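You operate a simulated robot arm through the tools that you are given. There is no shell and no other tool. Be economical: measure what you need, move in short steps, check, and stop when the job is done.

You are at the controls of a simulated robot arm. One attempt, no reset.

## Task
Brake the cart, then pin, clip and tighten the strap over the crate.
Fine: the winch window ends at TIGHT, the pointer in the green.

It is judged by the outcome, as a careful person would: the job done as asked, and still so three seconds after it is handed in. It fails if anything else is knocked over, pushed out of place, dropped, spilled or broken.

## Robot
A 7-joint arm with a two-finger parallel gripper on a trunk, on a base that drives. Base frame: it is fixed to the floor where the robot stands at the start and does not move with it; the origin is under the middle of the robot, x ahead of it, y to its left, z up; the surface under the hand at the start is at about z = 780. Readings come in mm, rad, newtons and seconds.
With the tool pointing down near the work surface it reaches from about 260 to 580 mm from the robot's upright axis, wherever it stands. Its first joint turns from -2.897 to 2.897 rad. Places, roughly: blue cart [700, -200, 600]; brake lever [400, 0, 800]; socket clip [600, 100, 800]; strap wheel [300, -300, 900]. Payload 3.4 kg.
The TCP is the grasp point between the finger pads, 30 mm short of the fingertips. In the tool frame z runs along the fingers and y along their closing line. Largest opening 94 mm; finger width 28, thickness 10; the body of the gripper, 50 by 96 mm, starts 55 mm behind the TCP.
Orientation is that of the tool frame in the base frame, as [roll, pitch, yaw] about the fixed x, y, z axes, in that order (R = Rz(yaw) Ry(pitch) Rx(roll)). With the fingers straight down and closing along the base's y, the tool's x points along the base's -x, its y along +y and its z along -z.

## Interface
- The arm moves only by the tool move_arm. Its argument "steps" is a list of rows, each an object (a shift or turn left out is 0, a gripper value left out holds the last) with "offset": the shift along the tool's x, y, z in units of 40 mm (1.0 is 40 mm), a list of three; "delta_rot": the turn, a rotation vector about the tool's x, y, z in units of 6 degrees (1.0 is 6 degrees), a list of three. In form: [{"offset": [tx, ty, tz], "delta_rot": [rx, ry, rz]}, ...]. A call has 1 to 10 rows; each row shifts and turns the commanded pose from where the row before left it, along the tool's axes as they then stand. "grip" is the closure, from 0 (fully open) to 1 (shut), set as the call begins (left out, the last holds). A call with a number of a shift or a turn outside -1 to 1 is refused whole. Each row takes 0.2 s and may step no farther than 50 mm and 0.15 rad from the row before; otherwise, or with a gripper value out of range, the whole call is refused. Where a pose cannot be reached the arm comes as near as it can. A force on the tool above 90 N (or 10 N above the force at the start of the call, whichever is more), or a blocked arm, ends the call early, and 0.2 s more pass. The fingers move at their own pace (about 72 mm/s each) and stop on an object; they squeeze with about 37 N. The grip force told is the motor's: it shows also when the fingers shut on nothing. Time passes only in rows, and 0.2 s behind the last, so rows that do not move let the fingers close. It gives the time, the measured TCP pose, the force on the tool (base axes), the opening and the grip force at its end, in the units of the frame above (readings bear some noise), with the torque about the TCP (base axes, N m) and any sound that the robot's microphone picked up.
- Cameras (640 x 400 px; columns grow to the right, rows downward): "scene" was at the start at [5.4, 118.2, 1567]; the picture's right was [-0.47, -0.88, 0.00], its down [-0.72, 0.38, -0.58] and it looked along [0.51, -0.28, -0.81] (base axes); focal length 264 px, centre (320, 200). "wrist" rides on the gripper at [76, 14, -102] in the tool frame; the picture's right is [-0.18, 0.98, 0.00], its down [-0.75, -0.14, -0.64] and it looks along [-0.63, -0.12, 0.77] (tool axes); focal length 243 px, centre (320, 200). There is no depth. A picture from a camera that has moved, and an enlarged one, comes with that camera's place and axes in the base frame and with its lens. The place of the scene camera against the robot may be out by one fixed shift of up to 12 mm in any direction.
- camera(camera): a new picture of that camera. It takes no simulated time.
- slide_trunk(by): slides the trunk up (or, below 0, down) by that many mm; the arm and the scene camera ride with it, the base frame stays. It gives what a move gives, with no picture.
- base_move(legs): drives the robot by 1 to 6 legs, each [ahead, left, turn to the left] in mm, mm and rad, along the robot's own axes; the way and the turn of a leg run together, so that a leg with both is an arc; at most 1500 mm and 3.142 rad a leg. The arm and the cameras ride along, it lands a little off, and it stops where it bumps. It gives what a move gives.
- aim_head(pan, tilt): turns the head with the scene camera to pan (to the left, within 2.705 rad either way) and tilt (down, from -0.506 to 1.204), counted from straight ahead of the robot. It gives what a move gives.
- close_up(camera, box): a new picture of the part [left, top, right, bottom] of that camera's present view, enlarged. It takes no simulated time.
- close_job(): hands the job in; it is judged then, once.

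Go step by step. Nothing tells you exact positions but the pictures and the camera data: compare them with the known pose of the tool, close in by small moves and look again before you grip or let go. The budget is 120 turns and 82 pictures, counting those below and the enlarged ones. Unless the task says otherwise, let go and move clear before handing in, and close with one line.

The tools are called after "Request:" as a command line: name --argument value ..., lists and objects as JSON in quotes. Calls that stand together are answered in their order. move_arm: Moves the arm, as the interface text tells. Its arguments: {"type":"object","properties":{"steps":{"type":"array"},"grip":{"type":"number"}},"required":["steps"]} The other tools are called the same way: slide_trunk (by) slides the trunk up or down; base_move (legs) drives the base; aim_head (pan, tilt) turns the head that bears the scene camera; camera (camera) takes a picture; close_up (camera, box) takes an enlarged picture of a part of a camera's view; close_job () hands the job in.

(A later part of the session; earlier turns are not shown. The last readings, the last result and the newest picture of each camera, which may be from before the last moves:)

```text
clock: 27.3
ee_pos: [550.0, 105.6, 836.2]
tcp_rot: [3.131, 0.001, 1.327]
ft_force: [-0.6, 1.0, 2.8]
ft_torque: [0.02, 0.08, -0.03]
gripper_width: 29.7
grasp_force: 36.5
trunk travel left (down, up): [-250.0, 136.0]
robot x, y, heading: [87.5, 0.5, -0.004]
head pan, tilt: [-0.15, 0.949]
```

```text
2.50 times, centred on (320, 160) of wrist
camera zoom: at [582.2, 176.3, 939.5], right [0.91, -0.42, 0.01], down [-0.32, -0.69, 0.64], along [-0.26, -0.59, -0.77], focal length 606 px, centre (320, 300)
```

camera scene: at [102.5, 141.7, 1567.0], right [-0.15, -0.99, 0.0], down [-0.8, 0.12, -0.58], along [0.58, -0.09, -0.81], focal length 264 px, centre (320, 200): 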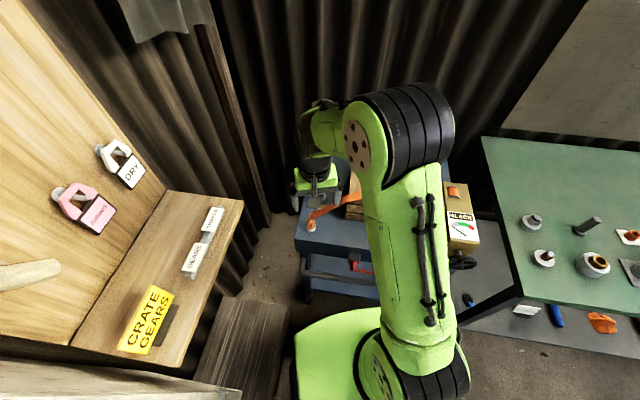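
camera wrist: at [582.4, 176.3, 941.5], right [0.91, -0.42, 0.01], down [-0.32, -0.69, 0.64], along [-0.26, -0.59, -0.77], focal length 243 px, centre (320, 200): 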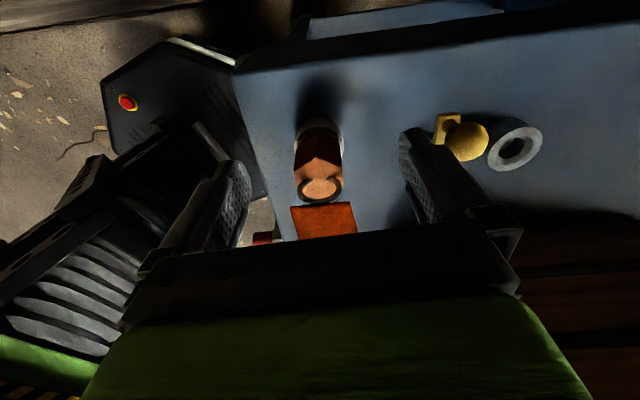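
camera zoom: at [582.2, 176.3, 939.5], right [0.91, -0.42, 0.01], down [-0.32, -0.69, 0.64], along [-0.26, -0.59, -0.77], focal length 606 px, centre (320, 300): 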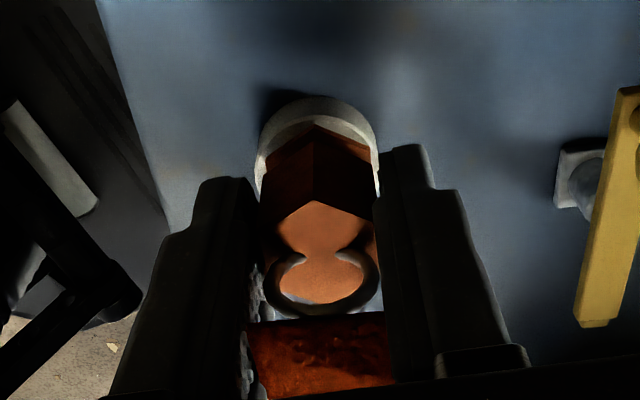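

Held at 30 mm. I lift straight up and look at the underside.

Request:
move_arm --steps '[{"offset": [0, 0, -0.3]}, {"offset": [0, 0, -0.5]}, {"offset": [0, 0, -0.5]}, {"offset": [0, 0, -0.5]}]'

Request:
close_up --camera "scene" --box '[280, 170, 380, 250]'

Request:
camera --camera "wrist"

```text
clock: 28.3
ee_pos: [550.0, 108.0, 907.6]
tcp_rot: [3.132, 0.003, 1.326]
ft_force: [-0.3, 1.1, -1.1]
ft_torque: [-0.02, -0.04, 0.02]
gripper_width: 29.6
grasp_force: 38.0
trunk travel left (down, up): [-250.0, 136.0]
robot x, y, heading: [88.9, 0.8, -0.003]
head pan, tilt: [-0.15, 0.949]
```

```text
5.00 times, centred on (330, 210) of scene
camera zoom: at [102.6, 141.7, 1567.0], right [-0.15, -0.99, 0.0], down [-0.8, 0.12, -0.58], along [0.58, -0.09, -0.81], focal length 1319 px, centre (270, 150)
```

zoom: 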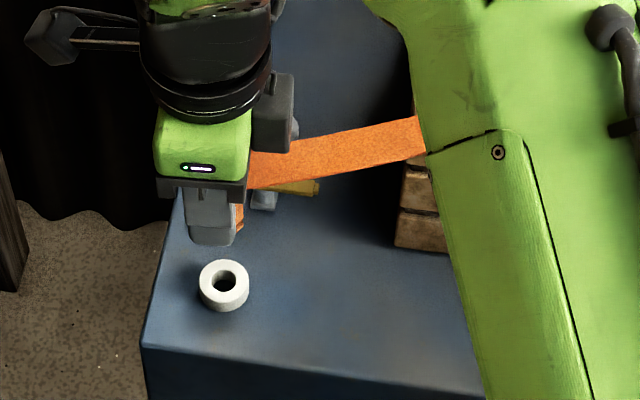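

```text
37 pictures are left
camera wrist: at [581.8, 177.0, 1011.1], right [0.91, -0.42, 0.01], down [-0.32, -0.69, 0.64], along [-0.26, -0.59, -0.77], focal length 243 px, centre (320, 200)
```

wrist: 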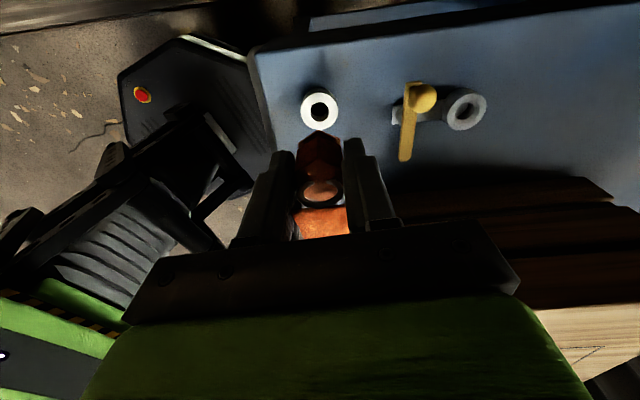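

The cup's known place now calibrates the socket: both rings are in one view.

Request:
close_up --camera "wrist" --box '[290, 60, 500, 180]'

Request:
close_up --camera "scene" --box '[290, 130, 370, 240]'

```text
3.05 times, centred on (395, 120) of wrist
camera zoom: at [581.8, 177.0, 1011.1], right [0.91, -0.42, 0.01], down [-0.32, -0.69, 0.64], along [-0.26, -0.59, -0.77], focal length 739 px, centre (91, 444)
```

zoom: 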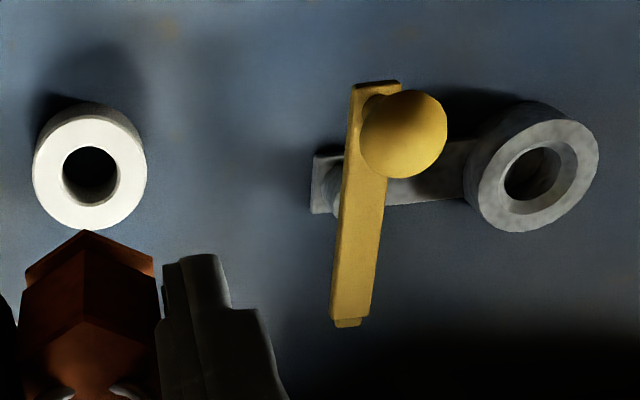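

```text
3.64 times, centred on (330, 185) of scene
camera zoom: at [102.6, 141.7, 1567.0], right [-0.15, -0.99, 0.0], down [-0.8, 0.12, -0.58], along [0.58, -0.09, -0.81], focal length 959 px, centre (284, 254)
```

zoom: 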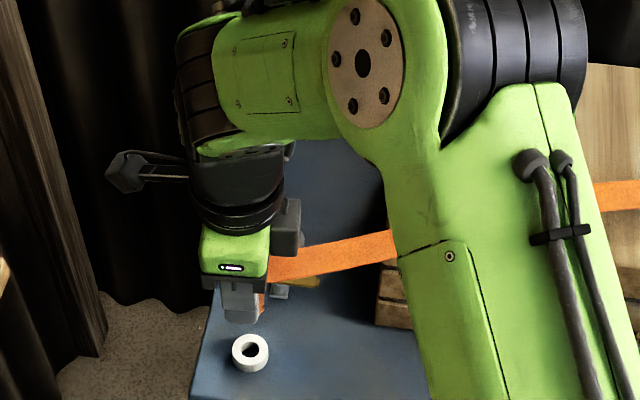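

Socket hole is about [665, 51, 800]. I carry the plug across at height.

Request:
move_arm --steps '[{"offset": [0, 0, -0.25]}, {"offset": [-0.171, 0.7825, 0]}, {"offset": [-0.171, 0.7825, 0]}, {"offset": [-0.171, 0.7825, 0]}, {"offset": [-0.171, 0.7825, 0]}, {}]'

Request:
camera --camera "wrist"

```text
clock: 29.7
ee_pos: [664.9, 50.9, 920.1]
tcp_rot: [3.134, 0.003, 1.327]
ft_force: [0.0, -0.6, -1.9]
ft_torque: [-0.02, 0.01, 0.02]
gripper_width: 29.6
grasp_force: 36.9
trunk travel left (down, up): [-250.0, 136.0]
robot x, y, heading: [91.1, 0.1, 0.0]
head pan, tilt: [-0.15, 0.949]
```

```text
34 pictures are left
camera wrist: at [696.8, 119.7, 1022.8], right [0.91, -0.41, 0.01], down [-0.32, -0.69, 0.64], along [-0.26, -0.59, -0.77], focal length 243 px, centre (320, 200)
```

wrist: 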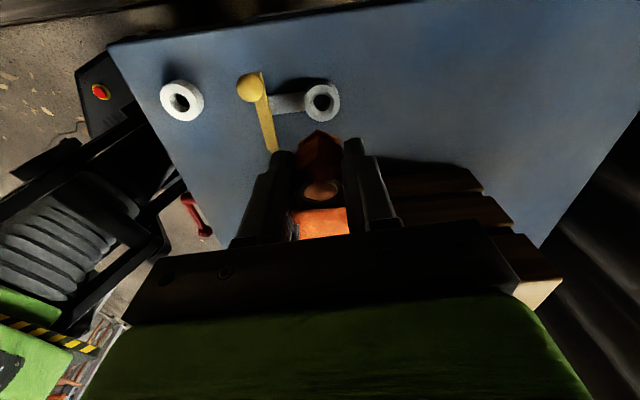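

Request:
close_up --camera "wrist" --box '[230, 60, 400, 180]'

```text
3.33 times, centred on (315, 120) of wrist
camera zoom: at [696.8, 119.7, 1022.8], right [0.91, -0.41, 0.01], down [-0.32, -0.69, 0.64], along [-0.26, -0.59, -0.77], focal length 809 px, centre (337, 467)
```

zoom: 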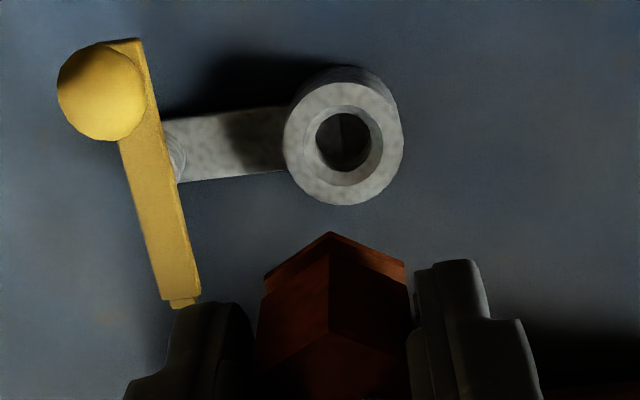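

Request:
move_arm --steps '[{"offset": [0.02, 0.045, 0.6]}, {"offset": [0, 0, 0.6]}, {}]'

Request:
close_up --camera "wrist" --box '[230, 60, 400, 180]'

Request:
close_up --camera "scene" --box '[290, 130, 390, 210]'

```text
clock: 30.5
ee_pos: [667.2, 49.5, 870.9]
tcp_rot: [3.132, 0.0, 1.326]
ft_force: [0.4, -0.6, -1.5]
ft_torque: [0.02, 0.01, -0.01]
gripper_width: 29.2
grasp_force: 36.8
trunk travel left (down, up): [-250.0, 136.0]
robot x, y, heading: [87.1, 1.2, -0.0]
head pan, tilt: [-0.15, 0.949]
```

```text
3.33 times, centred on (315, 120) of wrist
camera zoom: at [698.6, 120.0, 974.1], right [0.91, -0.42, 0.01], down [-0.32, -0.69, 0.64], along [-0.26, -0.59, -0.77], focal length 809 px, centre (337, 467)
```

zoom: 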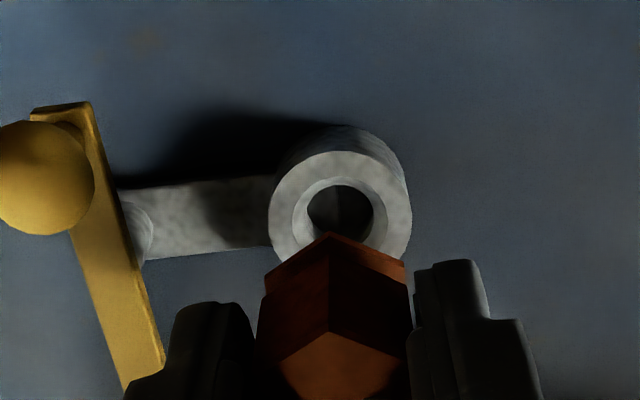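

```text
5.00 times, centred on (340, 170) of scene
camera zoom: at [102.8, 141.7, 1567.0], right [-0.15, -0.99, 0.0], down [-0.8, 0.12, -0.58], along [0.58, -0.09, -0.81], focal length 1319 px, centre (220, 350)
```

zoom: 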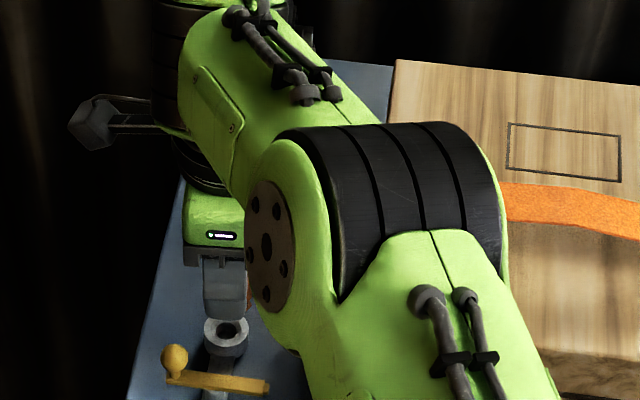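

The ring lies a few mm further along tool +x; I correct and lower in part, then recheck.

Request:
move_arm --steps '[{"offset": [0.09, 0.04, 0]}, {"offset": [0, 0, 0.2]}, {}]'

Request:
close_up --camera "wrist" --box '[230, 60, 400, 180]'

```text
clock: 31.3
ee_pos: [669.5, 53.2, 862.9]
tcp_rot: [3.134, 0.002, 1.325]
ft_force: [-0.3, 0.8, -1.4]
ft_torque: [-0.03, 0.01, -0.03]
gripper_width: 29.7
grasp_force: 36.5
trunk travel left (down, up): [-250.0, 136.0]
robot x, y, heading: [90.4, 3.1, -0.002]
head pan, tilt: [-0.15, 0.949]
```

```text
3.33 times, centred on (315, 120) of wrist
camera zoom: at [701.2, 123.1, 965.7], right [0.91, -0.42, 0.01], down [-0.32, -0.69, 0.64], along [-0.26, -0.59, -0.77], focal length 809 px, centre (337, 467)
```

zoom: 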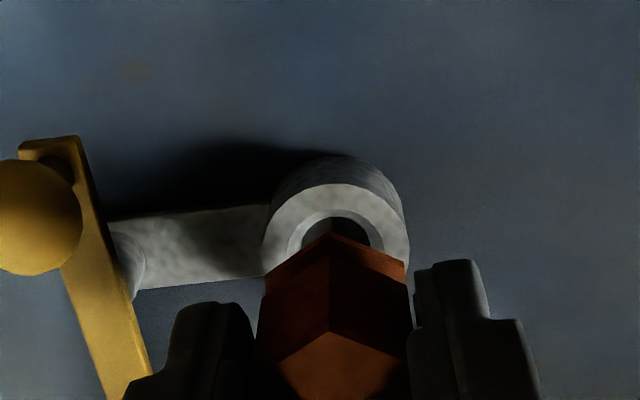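

Request:
move_arm --steps '[{"offset": [0.03, 0.02, 0.15]}, {"offset": [0, 0, 0.12]}, {"offset": [0, 0, 0.12]}, {}]'

Request:
close_up --camera "wrist" --box '[230, 60, 400, 180]'

```text
clock: 32.3
ee_pos: [671.0, 53.4, 848.6]
tcp_rot: [3.13, 0.001, 1.326]
ft_force: [0.8, -0.8, 1.1]
ft_torque: [-0.07, -0.04, -0.03]
gripper_width: 29.7
grasp_force: 36.4
trunk travel left (down, up): [-250.0, 136.0]
robot x, y, heading: [90.5, 0.1, 0.0]
head pan, tilt: [-0.15, 0.949]
```

```text
3.33 times, centred on (315, 120) of wrist
camera zoom: at [702.3, 123.7, 951.2], right [0.91, -0.42, 0.01], down [-0.33, -0.69, 0.64], along [-0.26, -0.59, -0.77], focal length 809 px, centre (337, 467)
```

zoom: 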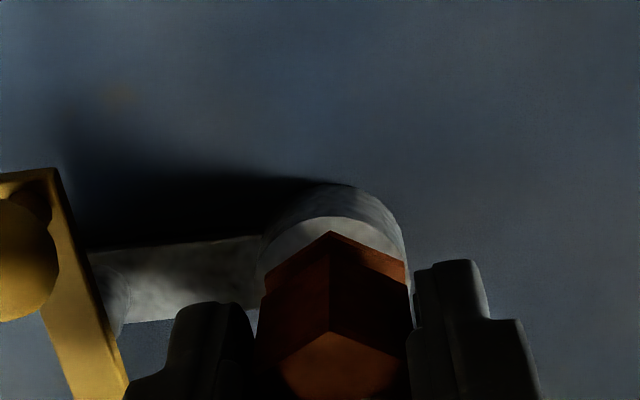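

Request:
move_arm --steps '[{"offset": [0, 0, 0.12]}, {"offset": [0, 0, 0.1]}, {"offset": [0, 0, 0.1]}, {}]'

Request:
close_up --camera "wrist" --box '[230, 60, 400, 180]'

```text
clock: 33.3
ee_pos: [668.2, 51.9, 840.8]
tcp_rot: [3.124, -0.002, 1.324]
ft_force: [-12.8, -10.1, 38.8]
ft_torque: [-0.38, 1.14, 0.09]
gripper_width: 29.5
grasp_force: 36.8
trunk travel left (down, up): [-250.0, 136.0]
robot x, y, heading: [91.9, -2.4, -0.001]
head pan, tilt: [-0.15, 0.949]
```

```text
3.33 times, centred on (315, 120) of wrist
camera zoom: at [699.6, 122.0, 943.3], right [0.91, -0.42, 0.02], down [-0.33, -0.69, 0.64], along [-0.25, -0.59, -0.77], focal length 809 px, centre (337, 467)
```

zoom: 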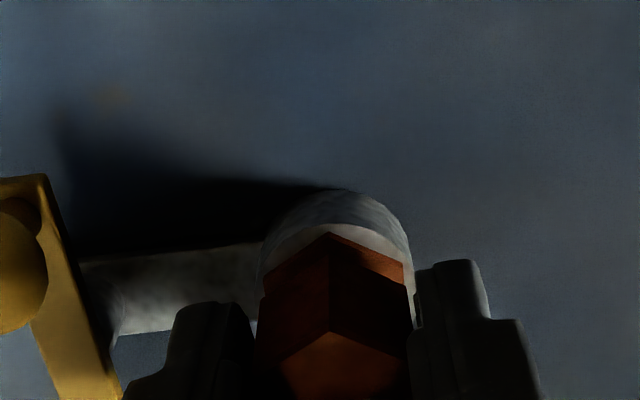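

Contact pushes toward -x, -y, so I ease the hand that way.

Request:
move_arm --steps '[{"offset": [-0.05, -0.06, 0]}, {}, {"offset": [0, 0, 0.05]}, {}]'

```text
clock: 34.3
ee_pos: [668.8, 51.7, 840.7]
tcp_rot: [3.119, -0.003, 1.325]
ft_force: [3.0, -3.4, 46.3]
ft_torque: [-0.06, 0.56, 0.11]
gripper_width: 29.7
grasp_force: 36.7
trunk travel left (down, up): [-250.0, 136.0]
robot x, y, heading: [93.6, 4.0, -0.002]
head pan, tilt: [-0.15, 0.949]
```

Request:
close_up --camera "scene" --box '[300, 170, 360, 220]'

```text
8.00 times, centred on (330, 195) of scene
camera zoom: at [97.4, 140.5, 1567.3], right [-0.15, -0.99, 0.0], down [-0.8, 0.12, -0.59], along [0.58, -0.09, -0.81], focal length 2111 px, centre (240, 240)
```

zoom: 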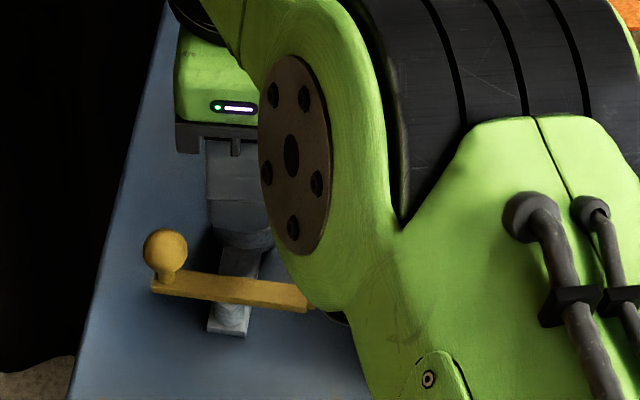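

Request:
move_arm --steps '[{"offset": [0, 0, 0.08]}, {"offset": [0, 0, 0.06]}, {}]'

```text
clock: 35.1
ee_pos: [668.2, 52.1, 838.1]
tcp_rot: [3.114, -0.007, 1.327]
ft_force: [-0.7, -1.1, 59.8]
ft_torque: [0.07, 0.63, 0.14]
gripper_width: 30.0
grasp_force: 36.6
trunk travel left (down, up): [-250.0, 136.0]
robot x, y, heading: [88.8, -4.5, -0.002]
head pan, tilt: [-0.15, 0.949]
```

Request:
close_up --camera "wrist" --box '[230, 60, 400, 180]'

```text
3.33 times, centred on (315, 120) of wrist
camera zoom: at [698.3, 122.0, 941.0], right [0.91, -0.42, 0.03], down [-0.34, -0.7, 0.63], along [-0.25, -0.59, -0.77], focal length 809 px, centre (337, 467)
```

zoom: 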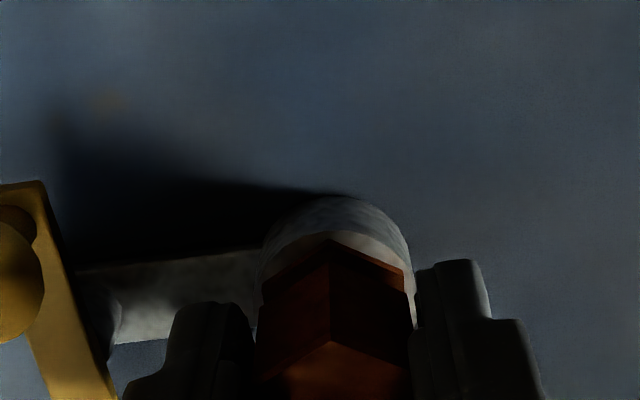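

The plug is held ~5 mm above its seat, not down yet. I unload, straighten the small tilt, and look at the forces.

Request:
move_arm --steps '[{"offset": [0, 0, -0.25]}, {"offset": [0, 0, -0.15], "delta_rot": [0.1, 0, 0]}, {}]'

```text
clock: 35.9
ee_pos: [667.8, 52.2, 841.3]
tcp_rot: [-3.137, 0.003, 1.325]
ft_force: [7.2, -2.8, -3.2]
ft_torque: [-0.19, -0.38, 0.01]
gripper_width: 29.6
grasp_force: 36.8
trunk travel left (down, up): [-250.0, 136.0]
robot x, y, heading: [89.6, -0.1, -0.001]
head pan, tilt: [-0.15, 0.949]
```

Request:
move_arm --steps '[{"offset": [-0.005, 0.03, 0]}, {}, {"offset": [0, 0, 0.06]}, {"offset": [0, 0, 0.06]}, {}]'

```text
clock: 37.1
ee_pos: [668.7, 51.8, 838.7]
tcp_rot: [-3.14, 0.003, 1.328]
ft_force: [-0.7, 0.5, -0.7]
ft_torque: [-0.01, 0.01, 0.03]
gripper_width: 29.5
grasp_force: 37.1
trunk travel left (down, up): [-250.0, 136.0]
robot x, y, heading: [88.2, -2.3, -0.002]
head pan, tilt: [-0.15, 0.949]
```

Free now with no load: alignment was the issue. Continuing down.

Request:
move_arm --steps '[{"offset": [0, 0, 0.06]}, {"offset": [0, 0, 0.06]}, {"offset": [0, 0, 0.06]}, {}]'

Request:
close_up --camera "wrist" --box '[230, 60, 400, 180]'

```text
clock: 38.1
ee_pos: [669.0, 51.6, 838.1]
tcp_rot: [3.13, -0.003, 1.326]
ft_force: [0.8, 2.0, 46.3]
ft_torque: [0.03, 0.58, 0.09]
gripper_width: 29.7
grasp_force: 37.2
trunk travel left (down, up): [-250.0, 136.0]
robot x, y, heading: [89.3, -0.0, 0.0]
head pan, tilt: [-0.15, 0.949]
```

```text
3.33 times, centred on (315, 120) of wrist
camera zoom: at [700.2, 121.7, 941.3], right [0.91, -0.42, 0.01], down [-0.33, -0.7, 0.64], along [-0.26, -0.58, -0.77], focal length 809 px, centre (337, 467)
```

zoom: 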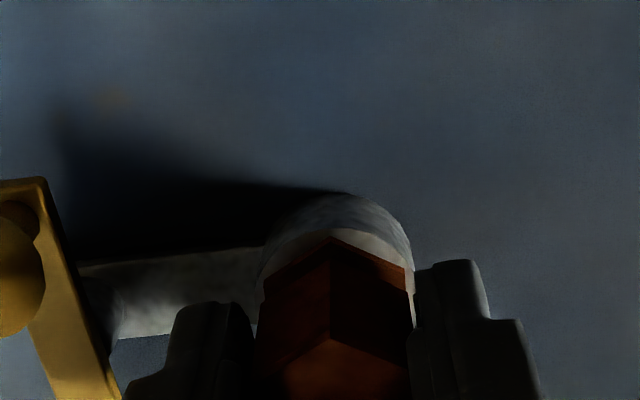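

The pin is inside the hole and laterally captive, with the hex on the rim. I open slightly (to ~42 mm), rise and inspect.

Request:
move_arm --steps '[{"offset": [0, 0, -0.15]}, {}, {"offset": [0, 0, -0.4]}, {"offset": [0, 0, -0.8]}, {"offset": [0, 0, -0.8]}]' --grip 0.55

Request:
close_up --camera "wrist" --box '[230, 60, 400, 180]'

Request:
close_up --camera "scene" --box '[300, 160, 360, 220]'

```text
clock: 39.3
ee_pos: [669.8, 52.4, 918.0]
tcp_rot: [-3.139, 0.0, 1.327]
ft_force: [0.0, -0.4, 1.0]
ft_torque: [0.02, 0.0, 0.02]
gripper_width: 42.4
grasp_force: 0.0
trunk travel left (down, up): [-250.0, 136.0]
robot x, y, heading: [91.2, -0.4, -0.0]
head pan, tilt: [-0.15, 0.949]
```

```text
3.33 times, centred on (315, 120) of wrist
camera zoom: at [702.4, 121.8, 1019.7], right [0.91, -0.42, 0.0], down [-0.32, -0.7, 0.64], along [-0.27, -0.59, -0.77], focal length 809 px, centre (337, 467)
```

zoom: 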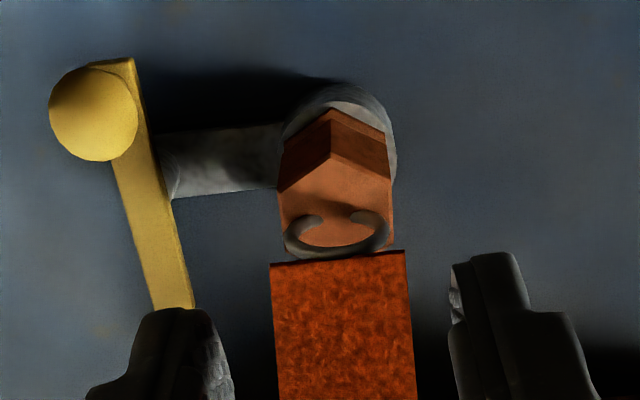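

```text
6.67 times, centred on (330, 190) of scene
camera zoom: at [102.7, 141.7, 1567.0], right [-0.15, -0.99, 0.0], down [-0.8, 0.12, -0.58], along [0.58, -0.09, -0.81], focal length 1759 px, centre (253, 267)
```

zoom: 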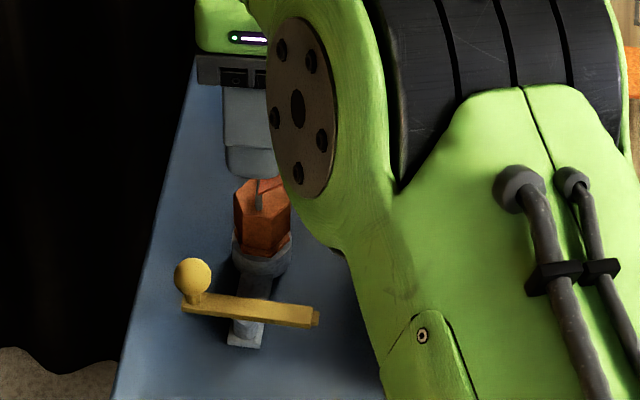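

The plug stands in the socket. I shut the fingers and press gently on its top to be sure it's fully seated.

Request:
move_arm --steps '[{"offset": [0.2, 0, 0.2]}, {}, {"offset": [0, 0, 0.6]}, {"offset": [0, 0, 0.4]}, {"offset": [0, 0, 0.15]}, {"offset": [0, 0, 0.15]}]' --grip 1

```text
clock: 40.5
ee_pos: [674.0, 58.2, 883.8]
tcp_rot: [3.109, -0.012, 1.324]
ft_force: [-19.0, -1.5, 38.5]
ft_torque: [-0.42, 0.76, -0.18]
gripper_width: 0.0
grasp_force: 33.2
trunk travel left (down, up): [-250.0, 136.0]
robot x, y, heading: [89.1, -2.3, -0.001]
head pan, tilt: [-0.15, 0.949]
stopped in row 6: the force on the tool passed its limit at 95 N (the readings are from after the stop); the commanded pose is now the measured one
```

Request:
camera --camera "wrist"

Request:
close_up --camera "scene" --box '[300, 160, 360, 220]'

```text
22 pictures are left
camera wrist: at [704.8, 128.3, 987.5], right [0.91, -0.42, 0.03], down [-0.34, -0.7, 0.63], along [-0.24, -0.58, -0.78], focal length 243 px, centre (320, 200)
```

wrist: 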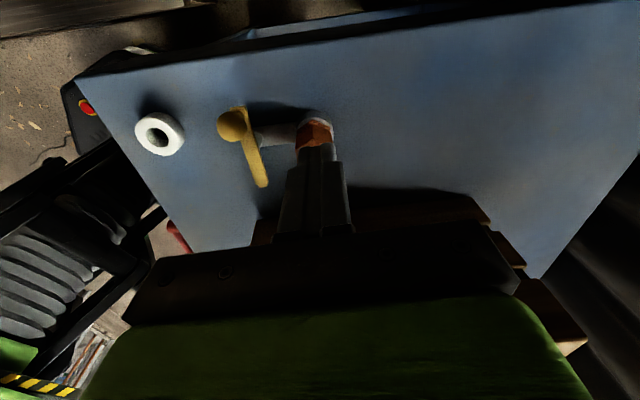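

```text
6.67 times, centred on (330, 190) of scene
camera zoom: at [95.3, 140.9, 1567.1], right [-0.15, -0.99, 0.0], down [-0.8, 0.12, -0.59], along [0.58, -0.09, -0.81], focal length 1759 px, centre (253, 267)
```

zoom: 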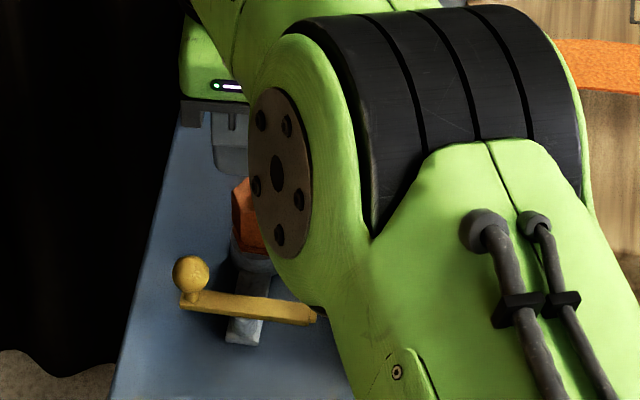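

The plug is firmly down (95 N on top). Now the clip: I rise and look at bar, ball and pivot.

Request:
move_arm --steps '[{"offset": [0, 0, -0.9]}, {"offset": [0.2, -0.8, -0.5]}]' --grip 0.3

Request:
close_up --camera "wrist" --box '[240, 60, 420, 190]'

```text
clock: 41.1
ee_pos: [645.5, 74.7, 933.0]
tcp_rot: [3.12, -0.008, 1.325]
ft_force: [0.1, 1.0, 0.2]
ft_torque: [-0.02, -0.01, 0.06]
gripper_width: 65.6
grasp_force: 0.1
trunk travel left (down, up): [-250.0, 136.0]
robot x, y, heading: [89.0, 1.0, -0.006]
head pan, tilt: [-0.15, 0.949]
```

```text
3.08 times, centred on (330, 125) of wrist
camera zoom: at [676.5, 144.5, 1036.4], right [0.91, -0.42, 0.02], down [-0.34, -0.7, 0.63], along [-0.25, -0.58, -0.77], focal length 746 px, centre (289, 431)
```

zoom: 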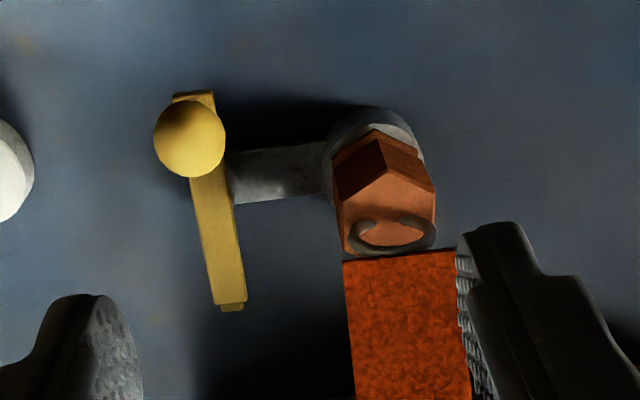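

The bar pivots on the boss near [620, 70]; its tongue end must swing to the plug, with the ball moving toward -x. I take the ball in a narrow opening.

Request:
move_arm --steps '[{"offset": [0.17, -0.28, 0], "delta_rot": [0.2, 0, 0]}, {"offset": [0.166, -0.28, 0]}, {"offset": [0, 0, 0.8]}, {"offset": [0, 0, 0.7]}, {"offset": [0, 0, 0.4]}, {}]' --grip 0.5

Request:
close_up --camera "wrist" --box '[220, 70, 420, 230]'

```text
clock: 42.5
ee_pos: [629.1, 93.2, 856.7]
tcp_rot: [3.139, -0.008, 1.325]
ft_force: [0.6, -0.5, -1.1]
ft_torque: [0.0, 0.0, 0.0]
gripper_width: 46.8
grasp_force: 0.1
trunk travel left (down, up): [-250.0, 136.0]
robot x, y, heading: [90.4, -5.1, -0.005]
head pan, tilt: [-0.15, 0.949]
```

```text
2.50 times, centred on (320, 150) of wrist
camera zoom: at [661.7, 162.5, 959.4], right [0.91, -0.42, 0.0], down [-0.32, -0.7, 0.64], along [-0.26, -0.58, -0.77], focal length 606 px, centre (320, 325)
```

zoom: 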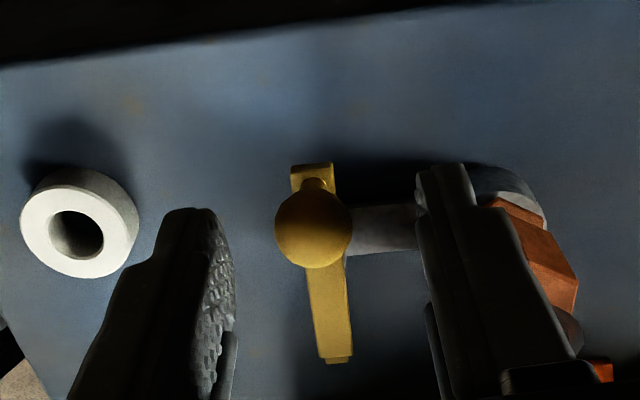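

Request:
move_arm --steps '[{"offset": [0, -0.055, 0.3]}, {}]'

Request:
move_arm --steps '[{}, {}, {}]' --grip 1

```text
clock: 43.1
ee_pos: [626.8, 94.6, 845.2]
tcp_rot: [3.139, -0.007, 1.324]
ft_force: [1.2, 0.5, -0.8]
ft_torque: [0.02, 0.0, 0.02]
gripper_width: 47.1
grasp_force: 0.1
trunk travel left (down, up): [-250.0, 136.0]
robot x, y, heading: [90.6, -0.2, 0.001]
head pan, tilt: [-0.15, 0.949]
```

```text
clock: 43.9
ee_pos: [626.4, 93.6, 844.5]
tcp_rot: [3.14, -0.007, 1.326]
ft_force: [0.2, 0.8, -1.6]
ft_torque: [0.13, -0.07, 0.05]
gripper_width: 19.2
grasp_force: 45.2
trunk travel left (down, up): [-250.0, 136.0]
robot x, y, heading: [90.7, -0.1, -0.003]
head pan, tilt: [-0.15, 0.949]
```

Request:
move_arm --steps '[{"offset": [-0.008, -0.1, 0]}, {"offset": [-0.022, -0.106, 0]}, {}]'

```text
clock: 44.7
ee_pos: [621.6, 95.8, 843.6]
tcp_rot: [3.135, -0.008, 1.326]
ft_force: [14.1, 2.4, 5.1]
ft_torque: [0.28, -0.29, 0.36]
gripper_width: 19.4
grasp_force: 44.9
trunk travel left (down, up): [-250.0, 136.0]
robot x, y, heading: [90.9, 0.1, 0.003]
head pan, tilt: [-0.15, 0.949]
```

Request:
move_arm --steps '[{"offset": [-0.06, -0.14, 0]}, {"offset": [-0.11, -0.12, 0]}, {}]'

Request:
close_up --camera "wrist" --box '[220, 70, 420, 230]'

```text
clock: 45.5
ee_pos: [607.8, 91.6, 844.2]
tcp_rot: [3.141, -0.009, 1.325]
ft_force: [11.6, 1.9, 4.7]
ft_torque: [-0.04, -0.23, 0.31]
gripper_width: 19.4
grasp_force: 45.0
trunk travel left (down, up): [-250.0, 136.0]
robot x, y, heading: [90.9, 1.4, 0.001]
head pan, tilt: [-0.15, 0.949]
```

```text
2.50 times, centred on (320, 150) of wrist
camera zoom: at [640.9, 160.5, 946.7], right [0.91, -0.42, 0.0], down [-0.32, -0.7, 0.64], along [-0.27, -0.58, -0.77], focal length 606 px, centre (320, 325)
```

zoom: 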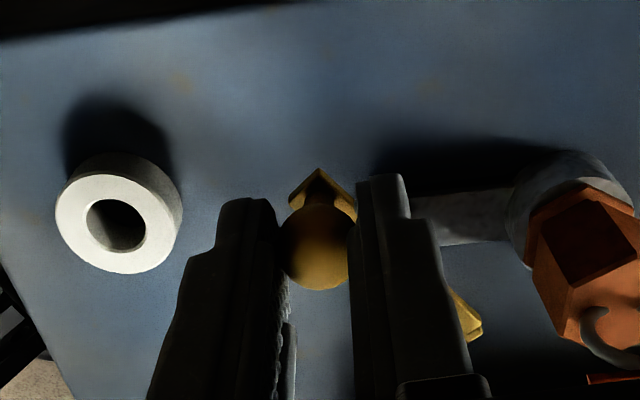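

The tongue is swinging toward the plug as hoped; continuing the arc.

Request:
move_arm --steps '[{"offset": [-0.09, -0.065, 0]}, {"offset": [-0.095, -0.048, 0]}, {"offset": [-0.09, -0.025, 0]}, {"offset": [-0.095, -0.015, 0]}, {}]'

Request:
close_up --camera "wrist" --box '[220, 50, 460, 230]'

```text
clock: 46.7
ee_pos: [597.0, 79.8, 843.8]
tcp_rot: [-3.14, -0.01, 1.326]
ft_force: [2.1, 9.4, 4.7]
ft_torque: [0.54, -0.04, 0.21]
gripper_width: 19.2
grasp_force: 44.9
trunk travel left (down, up): [-250.0, 136.0]
robot x, y, heading: [94.0, 0.5, -0.001]
head pan, tilt: [-0.15, 0.949]
```

```text
2.22 times, centred on (340, 140) of wrist
camera zoom: at [629.2, 149.1, 946.6], right [0.91, -0.42, 0.0], down [-0.32, -0.7, 0.64], along [-0.27, -0.58, -0.77], focal length 539 px, centre (276, 333)
```

zoom: 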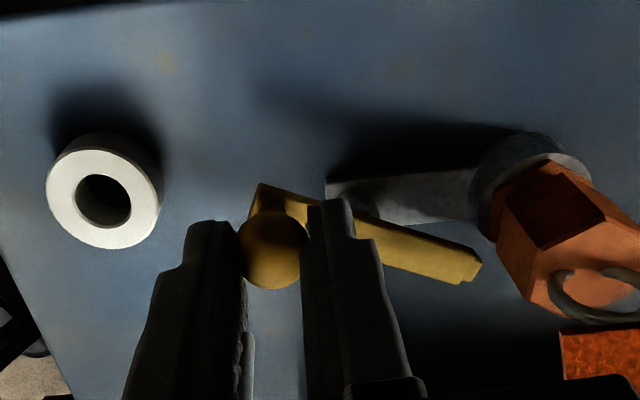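

Request:
move_arm --steps '[{"offset": [-0.09, 0, 0]}, {"offset": [-0.09, 0.01, 0]}, {"offset": [-0.07, 0.02, 0]}, {}]'

Request:
close_up --camera "wrist" --box '[220, 50, 460, 230]'

```text
clock: 47.7
ee_pos: [591.0, 71.9, 843.4]
tcp_rot: [-3.139, -0.008, 1.328]
ft_force: [-23.8, 16.3, -2.7]
ft_torque: [1.01, 0.17, 0.34]
gripper_width: 19.6
grasp_force: 45.1
trunk travel left (down, up): [-250.0, 136.0]
robot x, y, heading: [95.0, 1.5, 0.0]
head pan, tilt: [-0.15, 0.949]
```

```text
2.22 times, centred on (340, 140) of wrist
camera zoom: at [624.6, 139.9, 946.3], right [0.91, -0.41, -0.01], down [-0.32, -0.7, 0.64], along [-0.27, -0.58, -0.77], focal length 539 px, centre (276, 333)
```

zoom: 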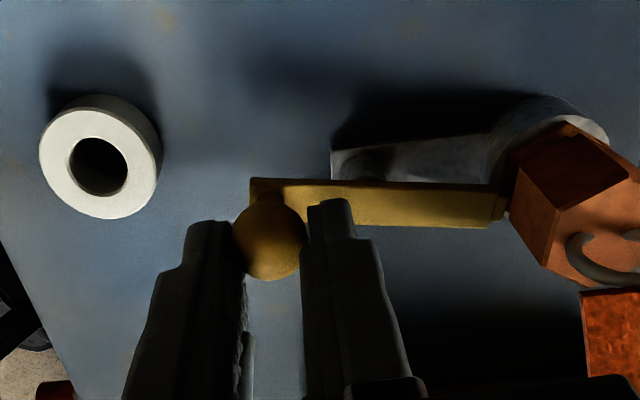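

Request:
move_arm --steps '[{"offset": [0, -0.08, 0]}, {"offset": [-0.08, 0.0, 0]}, {"offset": [-0.05, 0.0, 0]}, {}]'

Request:
close_up --camera "wrist" --box '[300, 50, 480, 180]'

```text
clock: 48.7
ee_pos: [588.6, 65.9, 842.4]
tcp_rot: [-3.14, -0.005, 1.327]
ft_force: [-19.7, 16.2, -9.3]
ft_torque: [-0.25, 0.42, 0.11]
gripper_width: 19.4
grasp_force: 45.2
trunk travel left (down, up): [-250.0, 136.0]
robot x, y, heading: [89.4, 0.0, 0.004]
head pan, tilt: [-0.15, 0.949]
```

```text
3.08 times, centred on (390, 115) of wrist
camera zoom: at [622.5, 134.9, 946.3], right [0.91, -0.42, 0.0], down [-0.32, -0.7, 0.64], along [-0.27, -0.58, -0.77], focal length 746 px, centre (105, 462)
```

zoom: 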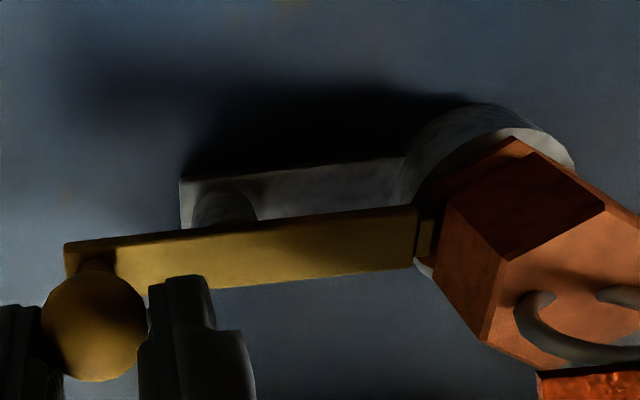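

Request:
move_arm --steps '[{"offset": [0, -0.04, 0]}, {"offset": [-0.07, 0.0, 0]}, {"offset": [-0.05, 0, 0]}, {}]'

Request:
close_up --camera "wrist" --box '[300, 50, 480, 180]'

```text
clock: 49.7
ee_pos: [590.3, 65.2, 843.1]
tcp_rot: [3.138, -0.01, 1.332]
ft_force: [-8.7, 28.4, -12.2]
ft_torque: [-0.44, 0.39, 0.1]
gripper_width: 19.2
grasp_force: 45.6
trunk travel left (down, up): [-250.0, 136.0]
robot x, y, heading: [93.4, -0.4, 0.004]
head pan, tilt: [-0.15, 0.949]
```

```text
3.08 times, centred on (390, 115) of wrist
camera zoom: at [621.6, 134.3, 946.9], right [0.91, -0.41, 0.0], down [-0.32, -0.7, 0.63], along [-0.26, -0.58, -0.77], focal length 746 px, centre (105, 462)
```

zoom: 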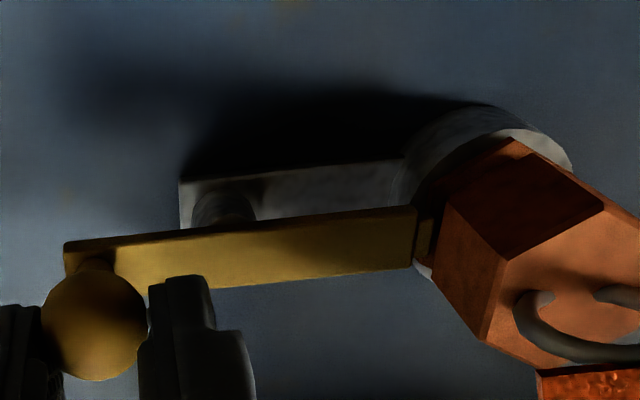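

The clip is hard at its stop with the tongue in the plug. I release and rise, then look toward the winch.

Request:
move_arm --steps '[{}, {}, {"offset": [0, 0, -0.8]}, {"offset": [0, 0, -1]}, {"offset": [0, 0, -1]}, {"offset": [0, 0, -1]}, {"offset": [0, 0, -1]}]' --grip 0.5

Request:
aim_head --pan -0.6 --tilt 0.95

Request:
camera --camera "scene"

```text
clock: 51.3
ee_pos: [587.0, 58.2, 1036.6]
tcp_rot: [3.14, -0.007, 1.324]
ft_force: [0.2, 0.4, 0.6]
ft_torque: [-0.01, 0.0, -0.03]
gripper_width: 47.0
grasp_force: 0.0
trunk travel left (down, up): [-250.0, 136.0]
robot x, y, heading: [84.0, 3.3, -0.005]
head pan, tilt: [-0.15, 0.949]
```

```text
clock: 52.2
ee_pos: [586.7, 58.3, 1034.4]
tcp_rot: [3.14, -0.005, 1.326]
ft_force: [-0.7, 0.3, -0.5]
ft_torque: [0.0, -0.02, 0.0]
gripper_width: 47.0
grasp_force: 0.0
trunk travel left (down, up): [-250.0, 136.0]
robot x, y, heading: [91.8, 6.3, -0.0]
head pan, tilt: [-0.6, 0.949]
```

```text
13 pictures are left
camera scene: at [90.9, 111.5, 1567.0], right [-0.56, -0.83, 0.0], down [-0.67, 0.46, -0.58], along [0.48, -0.33, -0.81], focal length 264 px, centre (320, 200)
```

scene: 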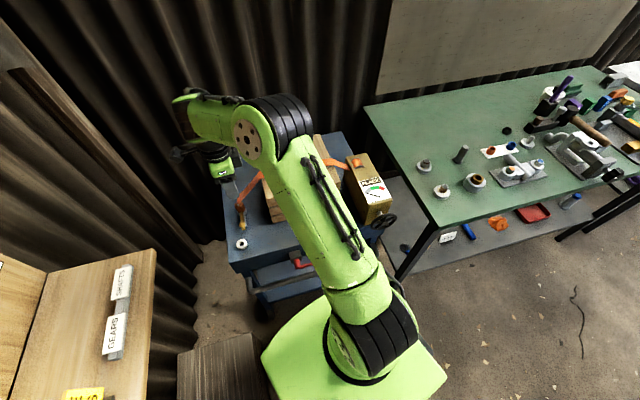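

Plug and clip are done. Pictures are scarce (13), so I move over near the winch wheel at height with the hand's present yaw, then take one look.

Request:
move_arm --steps '[{"offset": [-0.78, -0.467, -0.11]}, {"offset": [-0.78, -0.467, -0.11]}, {"offset": [-0.78, -0.467, -0.11]}, {"offset": [-0.78, -0.467, -0.11]}, {"offset": [-0.78, -0.467, -0.11]}, {"offset": [-0.78, -0.467, -0.11]}, {"offset": [-0.78, -0.467, -0.11]}, {"offset": [-0.78, -0.467, -0.11]}, {"offset": [-0.78, -0.467, -0.11]}, {"offset": [-0.78, -0.467, -0.11]}]'

Request:
camera --camera "wrist"

```text
clock: 54.4
ee_pos: [329.9, -198.7, 1076.2]
tcp_rot: [3.137, -0.008, 1.324]
ft_force: [0.6, -1.4, 0.5]
ft_torque: [0.01, -0.02, 0.03]
gripper_width: 47.1
grasp_force: 0.1
trunk travel left (down, up): [-250.0, 136.0]
robot x, y, heading: [89.2, -1.4, -0.001]
head pan, tilt: [-0.6, 0.949]
```

```text
12 pictures are left
camera wrist: at [362.7, -130.7, 1180.2], right [0.91, -0.42, 0.0], down [-0.32, -0.7, 0.64], along [-0.26, -0.58, -0.77], focal length 243 px, centre (320, 200)
```

wrist: 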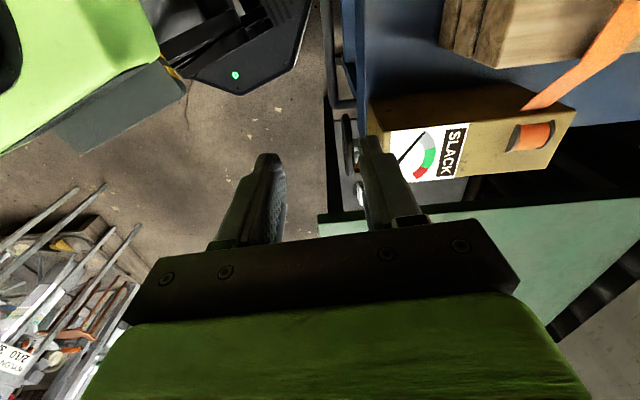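

The winch wheel's centre is about [332, -308, 833], R ≈ 50, its axis facing (-0.93, 0.36). I turn the hand to close along that axis and stand above the rim's top.

Request:
move_arm --steps '[{"delta_rot": [0, 0, 0.6]}, {"delta_rot": [0, 0, 0.6]}, {"offset": [-0.63, 0.255, 0.7]}, {"offset": [-0.63, 0.255, 0.7]}, {"offset": [-0.63, 0.255, 0.7]}, {"offset": [-0.63, 0.255, 0.7]}, {}]' --grip 0.66

Request:
camera --camera "wrist"

```text
clock: 56.0
ee_pos: [333.0, -305.9, 963.0]
tcp_rot: [3.139, -0.006, 1.198]
ft_force: [-0.5, 0.2, 0.5]
ft_torque: [-0.01, -0.01, 0.01]
gripper_width: 32.2
grasp_force: 0.1
trunk travel left (down, up): [-250.0, 136.0]
robot x, y, heading: [87.0, -1.1, 0.002]
head pan, tilt: [-0.6, 0.949]
```

```text
11 pictures are left
camera wrist: at [372.8, -242.0, 1067.0], right [0.85, -0.53, 0.0], down [-0.41, -0.66, 0.64], along [-0.34, -0.54, -0.77], focal length 243 px, centre (320, 200)
```

wrist: 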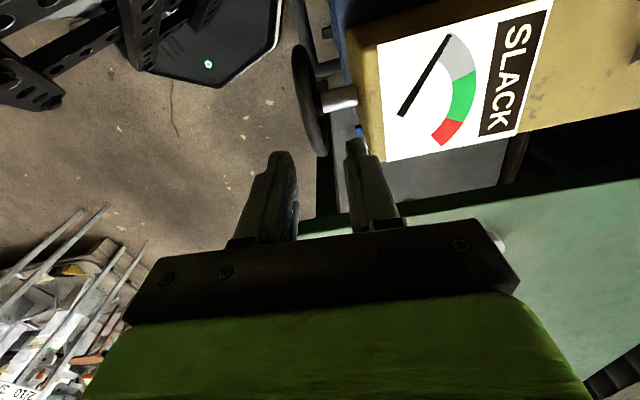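

The wheel plane is 8 mm toward -tool y, with ample gap to the box. I shift, lower astride the rim's top and pinch.

Request:
move_arm --steps '[{"offset": [0, -0.2, 0.3]}, {"offset": [0, 0, 0.7]}, {"offset": [0, 0, 0.5]}, {"offset": [0, 0, 0.3]}, {}]'

Request:
move_arm --steps '[{}, {}, {}]' --grip 1

Request:
camera --camera "wrist"

```text
clock: 57.2
ee_pos: [325.2, -303.5, 893.2]
tcp_rot: [3.135, -0.005, 1.199]
ft_force: [0.4, 0.7, 24.9]
ft_torque: [0.0, -0.44, 0.1]
gripper_width: 31.7
grasp_force: 0.0
trunk travel left (down, up): [-250.0, 136.0]
robot x, y, heading: [89.8, -0.3, -0.002]
head pan, tilt: [-0.6, 0.949]
```

```text
clock: 58.0
ee_pos: [328.1, -303.3, 894.4]
tcp_rot: [3.133, -0.006, 1.202]
ft_force: [14.9, -10.0, 41.3]
ft_torque: [0.3, -0.25, 1.27]
gripper_width: 16.4
grasp_force: 45.3
trunk travel left (down, up): [-250.0, 136.0]
robot x, y, heading: [92.1, -1.7, -0.003]
head pan, tilt: [-0.6, 0.949]
```

```text
10 pictures are left
camera wrist: at [368.2, -238.8, 996.9], right [0.85, -0.53, 0.01], down [-0.41, -0.65, 0.64], along [-0.33, -0.55, -0.77], focal length 243 px, centre (320, 200)
```

wrist: 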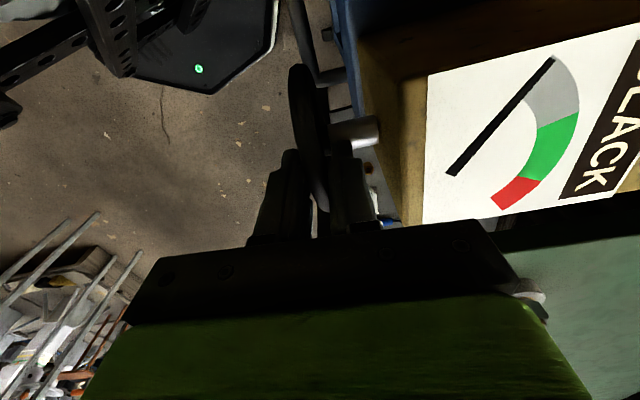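

A fingertip touched the shaft, so the wheel sits a bit higher than I thought. I open, rise 14 mm and re-pinch.

Request:
move_arm --steps '[{}, {"offset": [0, 0, -0.45]}, {}]' --grip 0.66

Request:
move_arm --steps '[{}, {}, {}]' --grip 1

```text
clock: 58.8
ee_pos: [325.6, -303.3, 909.1]
tcp_rot: [-3.139, -0.008, 1.199]
ft_force: [0.3, -0.4, -0.2]
ft_torque: [0.03, 0.05, 0.02]
gripper_width: 32.0
grasp_force: 0.1
trunk travel left (down, up): [-250.0, 136.0]
robot x, y, heading: [88.0, 2.4, -0.0]
head pan, tilt: [-0.6, 0.949]
```

```text
clock: 59.6
ee_pos: [327.2, -304.5, 910.3]
tcp_rot: [3.138, -0.007, 1.203]
ft_force: [10.9, -5.7, 5.8]
ft_torque: [-0.13, -0.24, 1.4]
gripper_width: 11.9
grasp_force: 45.1
trunk travel left (down, up): [-250.0, 136.0]
robot x, y, heading: [87.9, -0.6, 0.007]
head pan, tilt: [-0.6, 0.949]
```

Rim held at 12 mm. I try a stroke clockwise (as seen facing the wheel), turning the hand with the rim.

Request:
move_arm --steps '[{"offset": [0, 0.03, 0], "delta_rot": [0, 0, -0.4]}, {"offset": [-0.149, 0, 0.008], "delta_rot": [0, 1, 0]}, {"offset": [-0.149, 0, 0.008], "delta_rot": [0, 1, 0]}, {"offset": [-0.149, 0, 0.008], "delta_rot": [0, 1, 0]}, {"offset": [-0.149, 0, 0.008], "delta_rot": [0, 1, 0]}, {}]'

Request:
close_up --camera "scene" --box '[330, 140, 430, 240]'

```text
clock: 61.0
ee_pos: [320.7, -325.4, 902.8]
tcp_rot: [-3.138, -0.43, 1.24]
ft_force: [11.7, 5.9, -31.8]
ft_torque: [-0.6, -0.49, 1.06]
gripper_width: 11.5
grasp_force: 44.8
trunk travel left (down, up): [-250.0, 136.0]
robot x, y, heading: [86.3, 1.3, -0.001]
head pan, tilt: [-0.6, 0.949]
```

```text
4.00 times, centred on (380, 190) of scene
camera zoom: at [94.6, 110.3, 1566.9], right [-0.56, -0.83, 0.0], down [-0.67, 0.46, -0.58], along [0.48, -0.33, -0.81], focal length 1055 px, centre (80, 240)
```

zoom: 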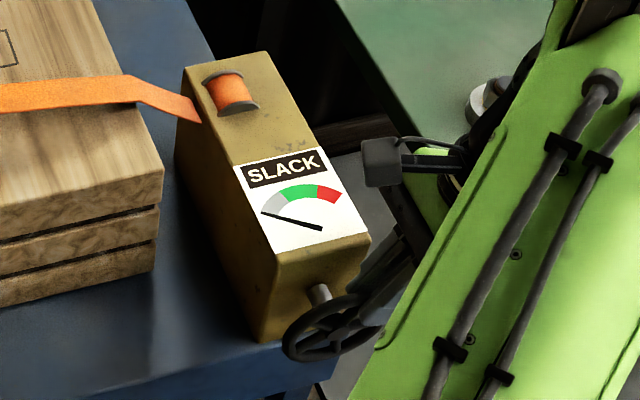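

The dial and wheel show well in this view. The pull is downward, so I ease radially inward and continue the stroke.

Request:
move_arm --steps '[{"offset": [0, 0, 0.1]}, {"offset": [-0.149, 0, 0.012], "delta_rot": [0, 1, 0]}, {"offset": [-0.149, 0, 0.012], "delta_rot": [0, 1, 0]}, {"offset": [-0.149, 0, 0.012], "delta_rot": [0, 1, 0]}, {"offset": [-0.149, 0, 0.012], "delta_rot": [0, 1, 0]}, {}]'

Request:
close_up --camera "scene" --box '[350, 160, 430, 240]'

```text
clock: 62.4
ee_pos: [316.8, -341.5, 887.3]
tcp_rot: [3.137, -0.846, 1.248]
ft_force: [17.0, 0.3, 23.4]
ft_torque: [1.14, -0.59, 0.61]
gripper_width: 10.9
grasp_force: 44.5
trunk travel left (down, up): [-250.0, 136.0]
robot x, y, heading: [88.4, 1.8, 0.004]
head pan, tilt: [-0.6, 0.949]
```

```text
5.00 times, centred on (390, 200) of scene
camera zoom: at [92.5, 112.7, 1567.0], right [-0.56, -0.83, 0.0], down [-0.67, 0.46, -0.58], along [0.48, -0.33, -0.81], focal length 1319 px, centre (-30, 200)
```

zoom: 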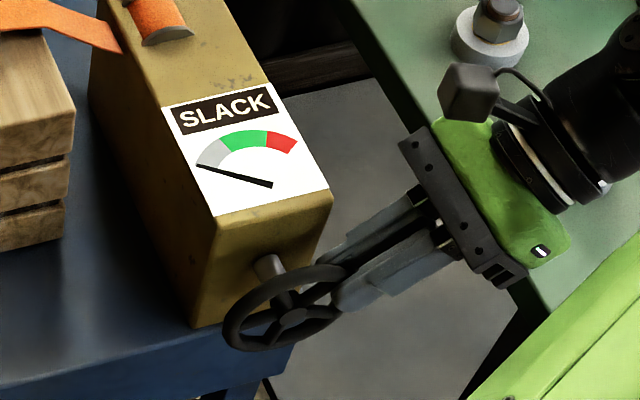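

No pointer movement yet over 48°, though the wheel turns with light drag. I open, swing the hand back along the rim past the top and take another grip.

Request:
move_arm --steps '[{}, {"offset": [0.149, 0, -0.01], "delta_rot": [0, -1, 0]}, {"offset": [0.149, 0, 0.008], "delta_rot": [0, -1, 0]}, {"offset": [0.149, 0, 0.008], "delta_rot": [0, -1, 0]}, {"offset": [0.149, 0, 0.008], "delta_rot": [0, -1, 0]}, {"offset": [0.149, 0, 0.008], "delta_rot": [0, -1, 0]}, {"offset": [0.149, 0, 0.008], "delta_rot": [0, -1, 0]}, {"offset": [0.149, 0, 0.008], "delta_rot": [0, -1, 0]}, {"offset": [0.149, 0, 0.008], "delta_rot": [0, -1, 0]}, {}]' --grip 0.62

Request:
move_arm --steps '[{"offset": [0.149, 0, 0.008], "delta_rot": [0, -1, 0]}, {"offset": [0.149, 0, 0.008], "delta_rot": [0, -1, 0]}, {"offset": [0.149, 0, 0.008], "delta_rot": [0, -1, 0]}, {"offset": [0.149, 0, 0.008], "delta_rot": [0, -1, 0]}, {"offset": [0.149, 0, 0.008], "delta_rot": [0, -1, 0]}, {}]'

Request:
move_arm --steps '[{}, {}, {}]' --grip 1

```text
clock: 64.6
ee_pos: [327.1, -303.2, 904.7]
tcp_rot: [3.14, -0.007, 1.241]
ft_force: [-0.1, 0.1, 0.4]
ft_torque: [0.02, 0.01, 0.0]
gripper_width: 35.8
grasp_force: 0.0
trunk travel left (down, up): [-250.0, 136.0]
robot x, y, heading: [91.5, -5.1, 0.001]
head pan, tilt: [-0.6, 0.949]
```

```text
clock: 66.0
ee_pos: [335.3, -275.3, 898.6]
tcp_rot: [3.138, 0.516, 1.241]
ft_force: [0.6, 0.2, -0.1]
ft_torque: [0.0, 0.04, 0.0]
gripper_width: 35.8
grasp_force: 0.0
trunk travel left (down, up): [-250.0, 136.0]
robot x, y, heading: [87.9, 5.2, -0.001]
head pan, tilt: [-0.6, 0.949]
```

```text
clock: 66.8
ee_pos: [338.6, -275.0, 899.3]
tcp_rot: [3.139, 0.515, 1.244]
ft_force: [1.1, -0.2, 1.4]
ft_torque: [-0.07, -0.05, 1.35]
gripper_width: 11.4
grasp_force: 45.2
trunk travel left (down, up): [-250.0, 136.0]
robot x, y, heading: [90.6, -3.1, 0.0]
head pan, tilt: [-0.6, 0.949]
```

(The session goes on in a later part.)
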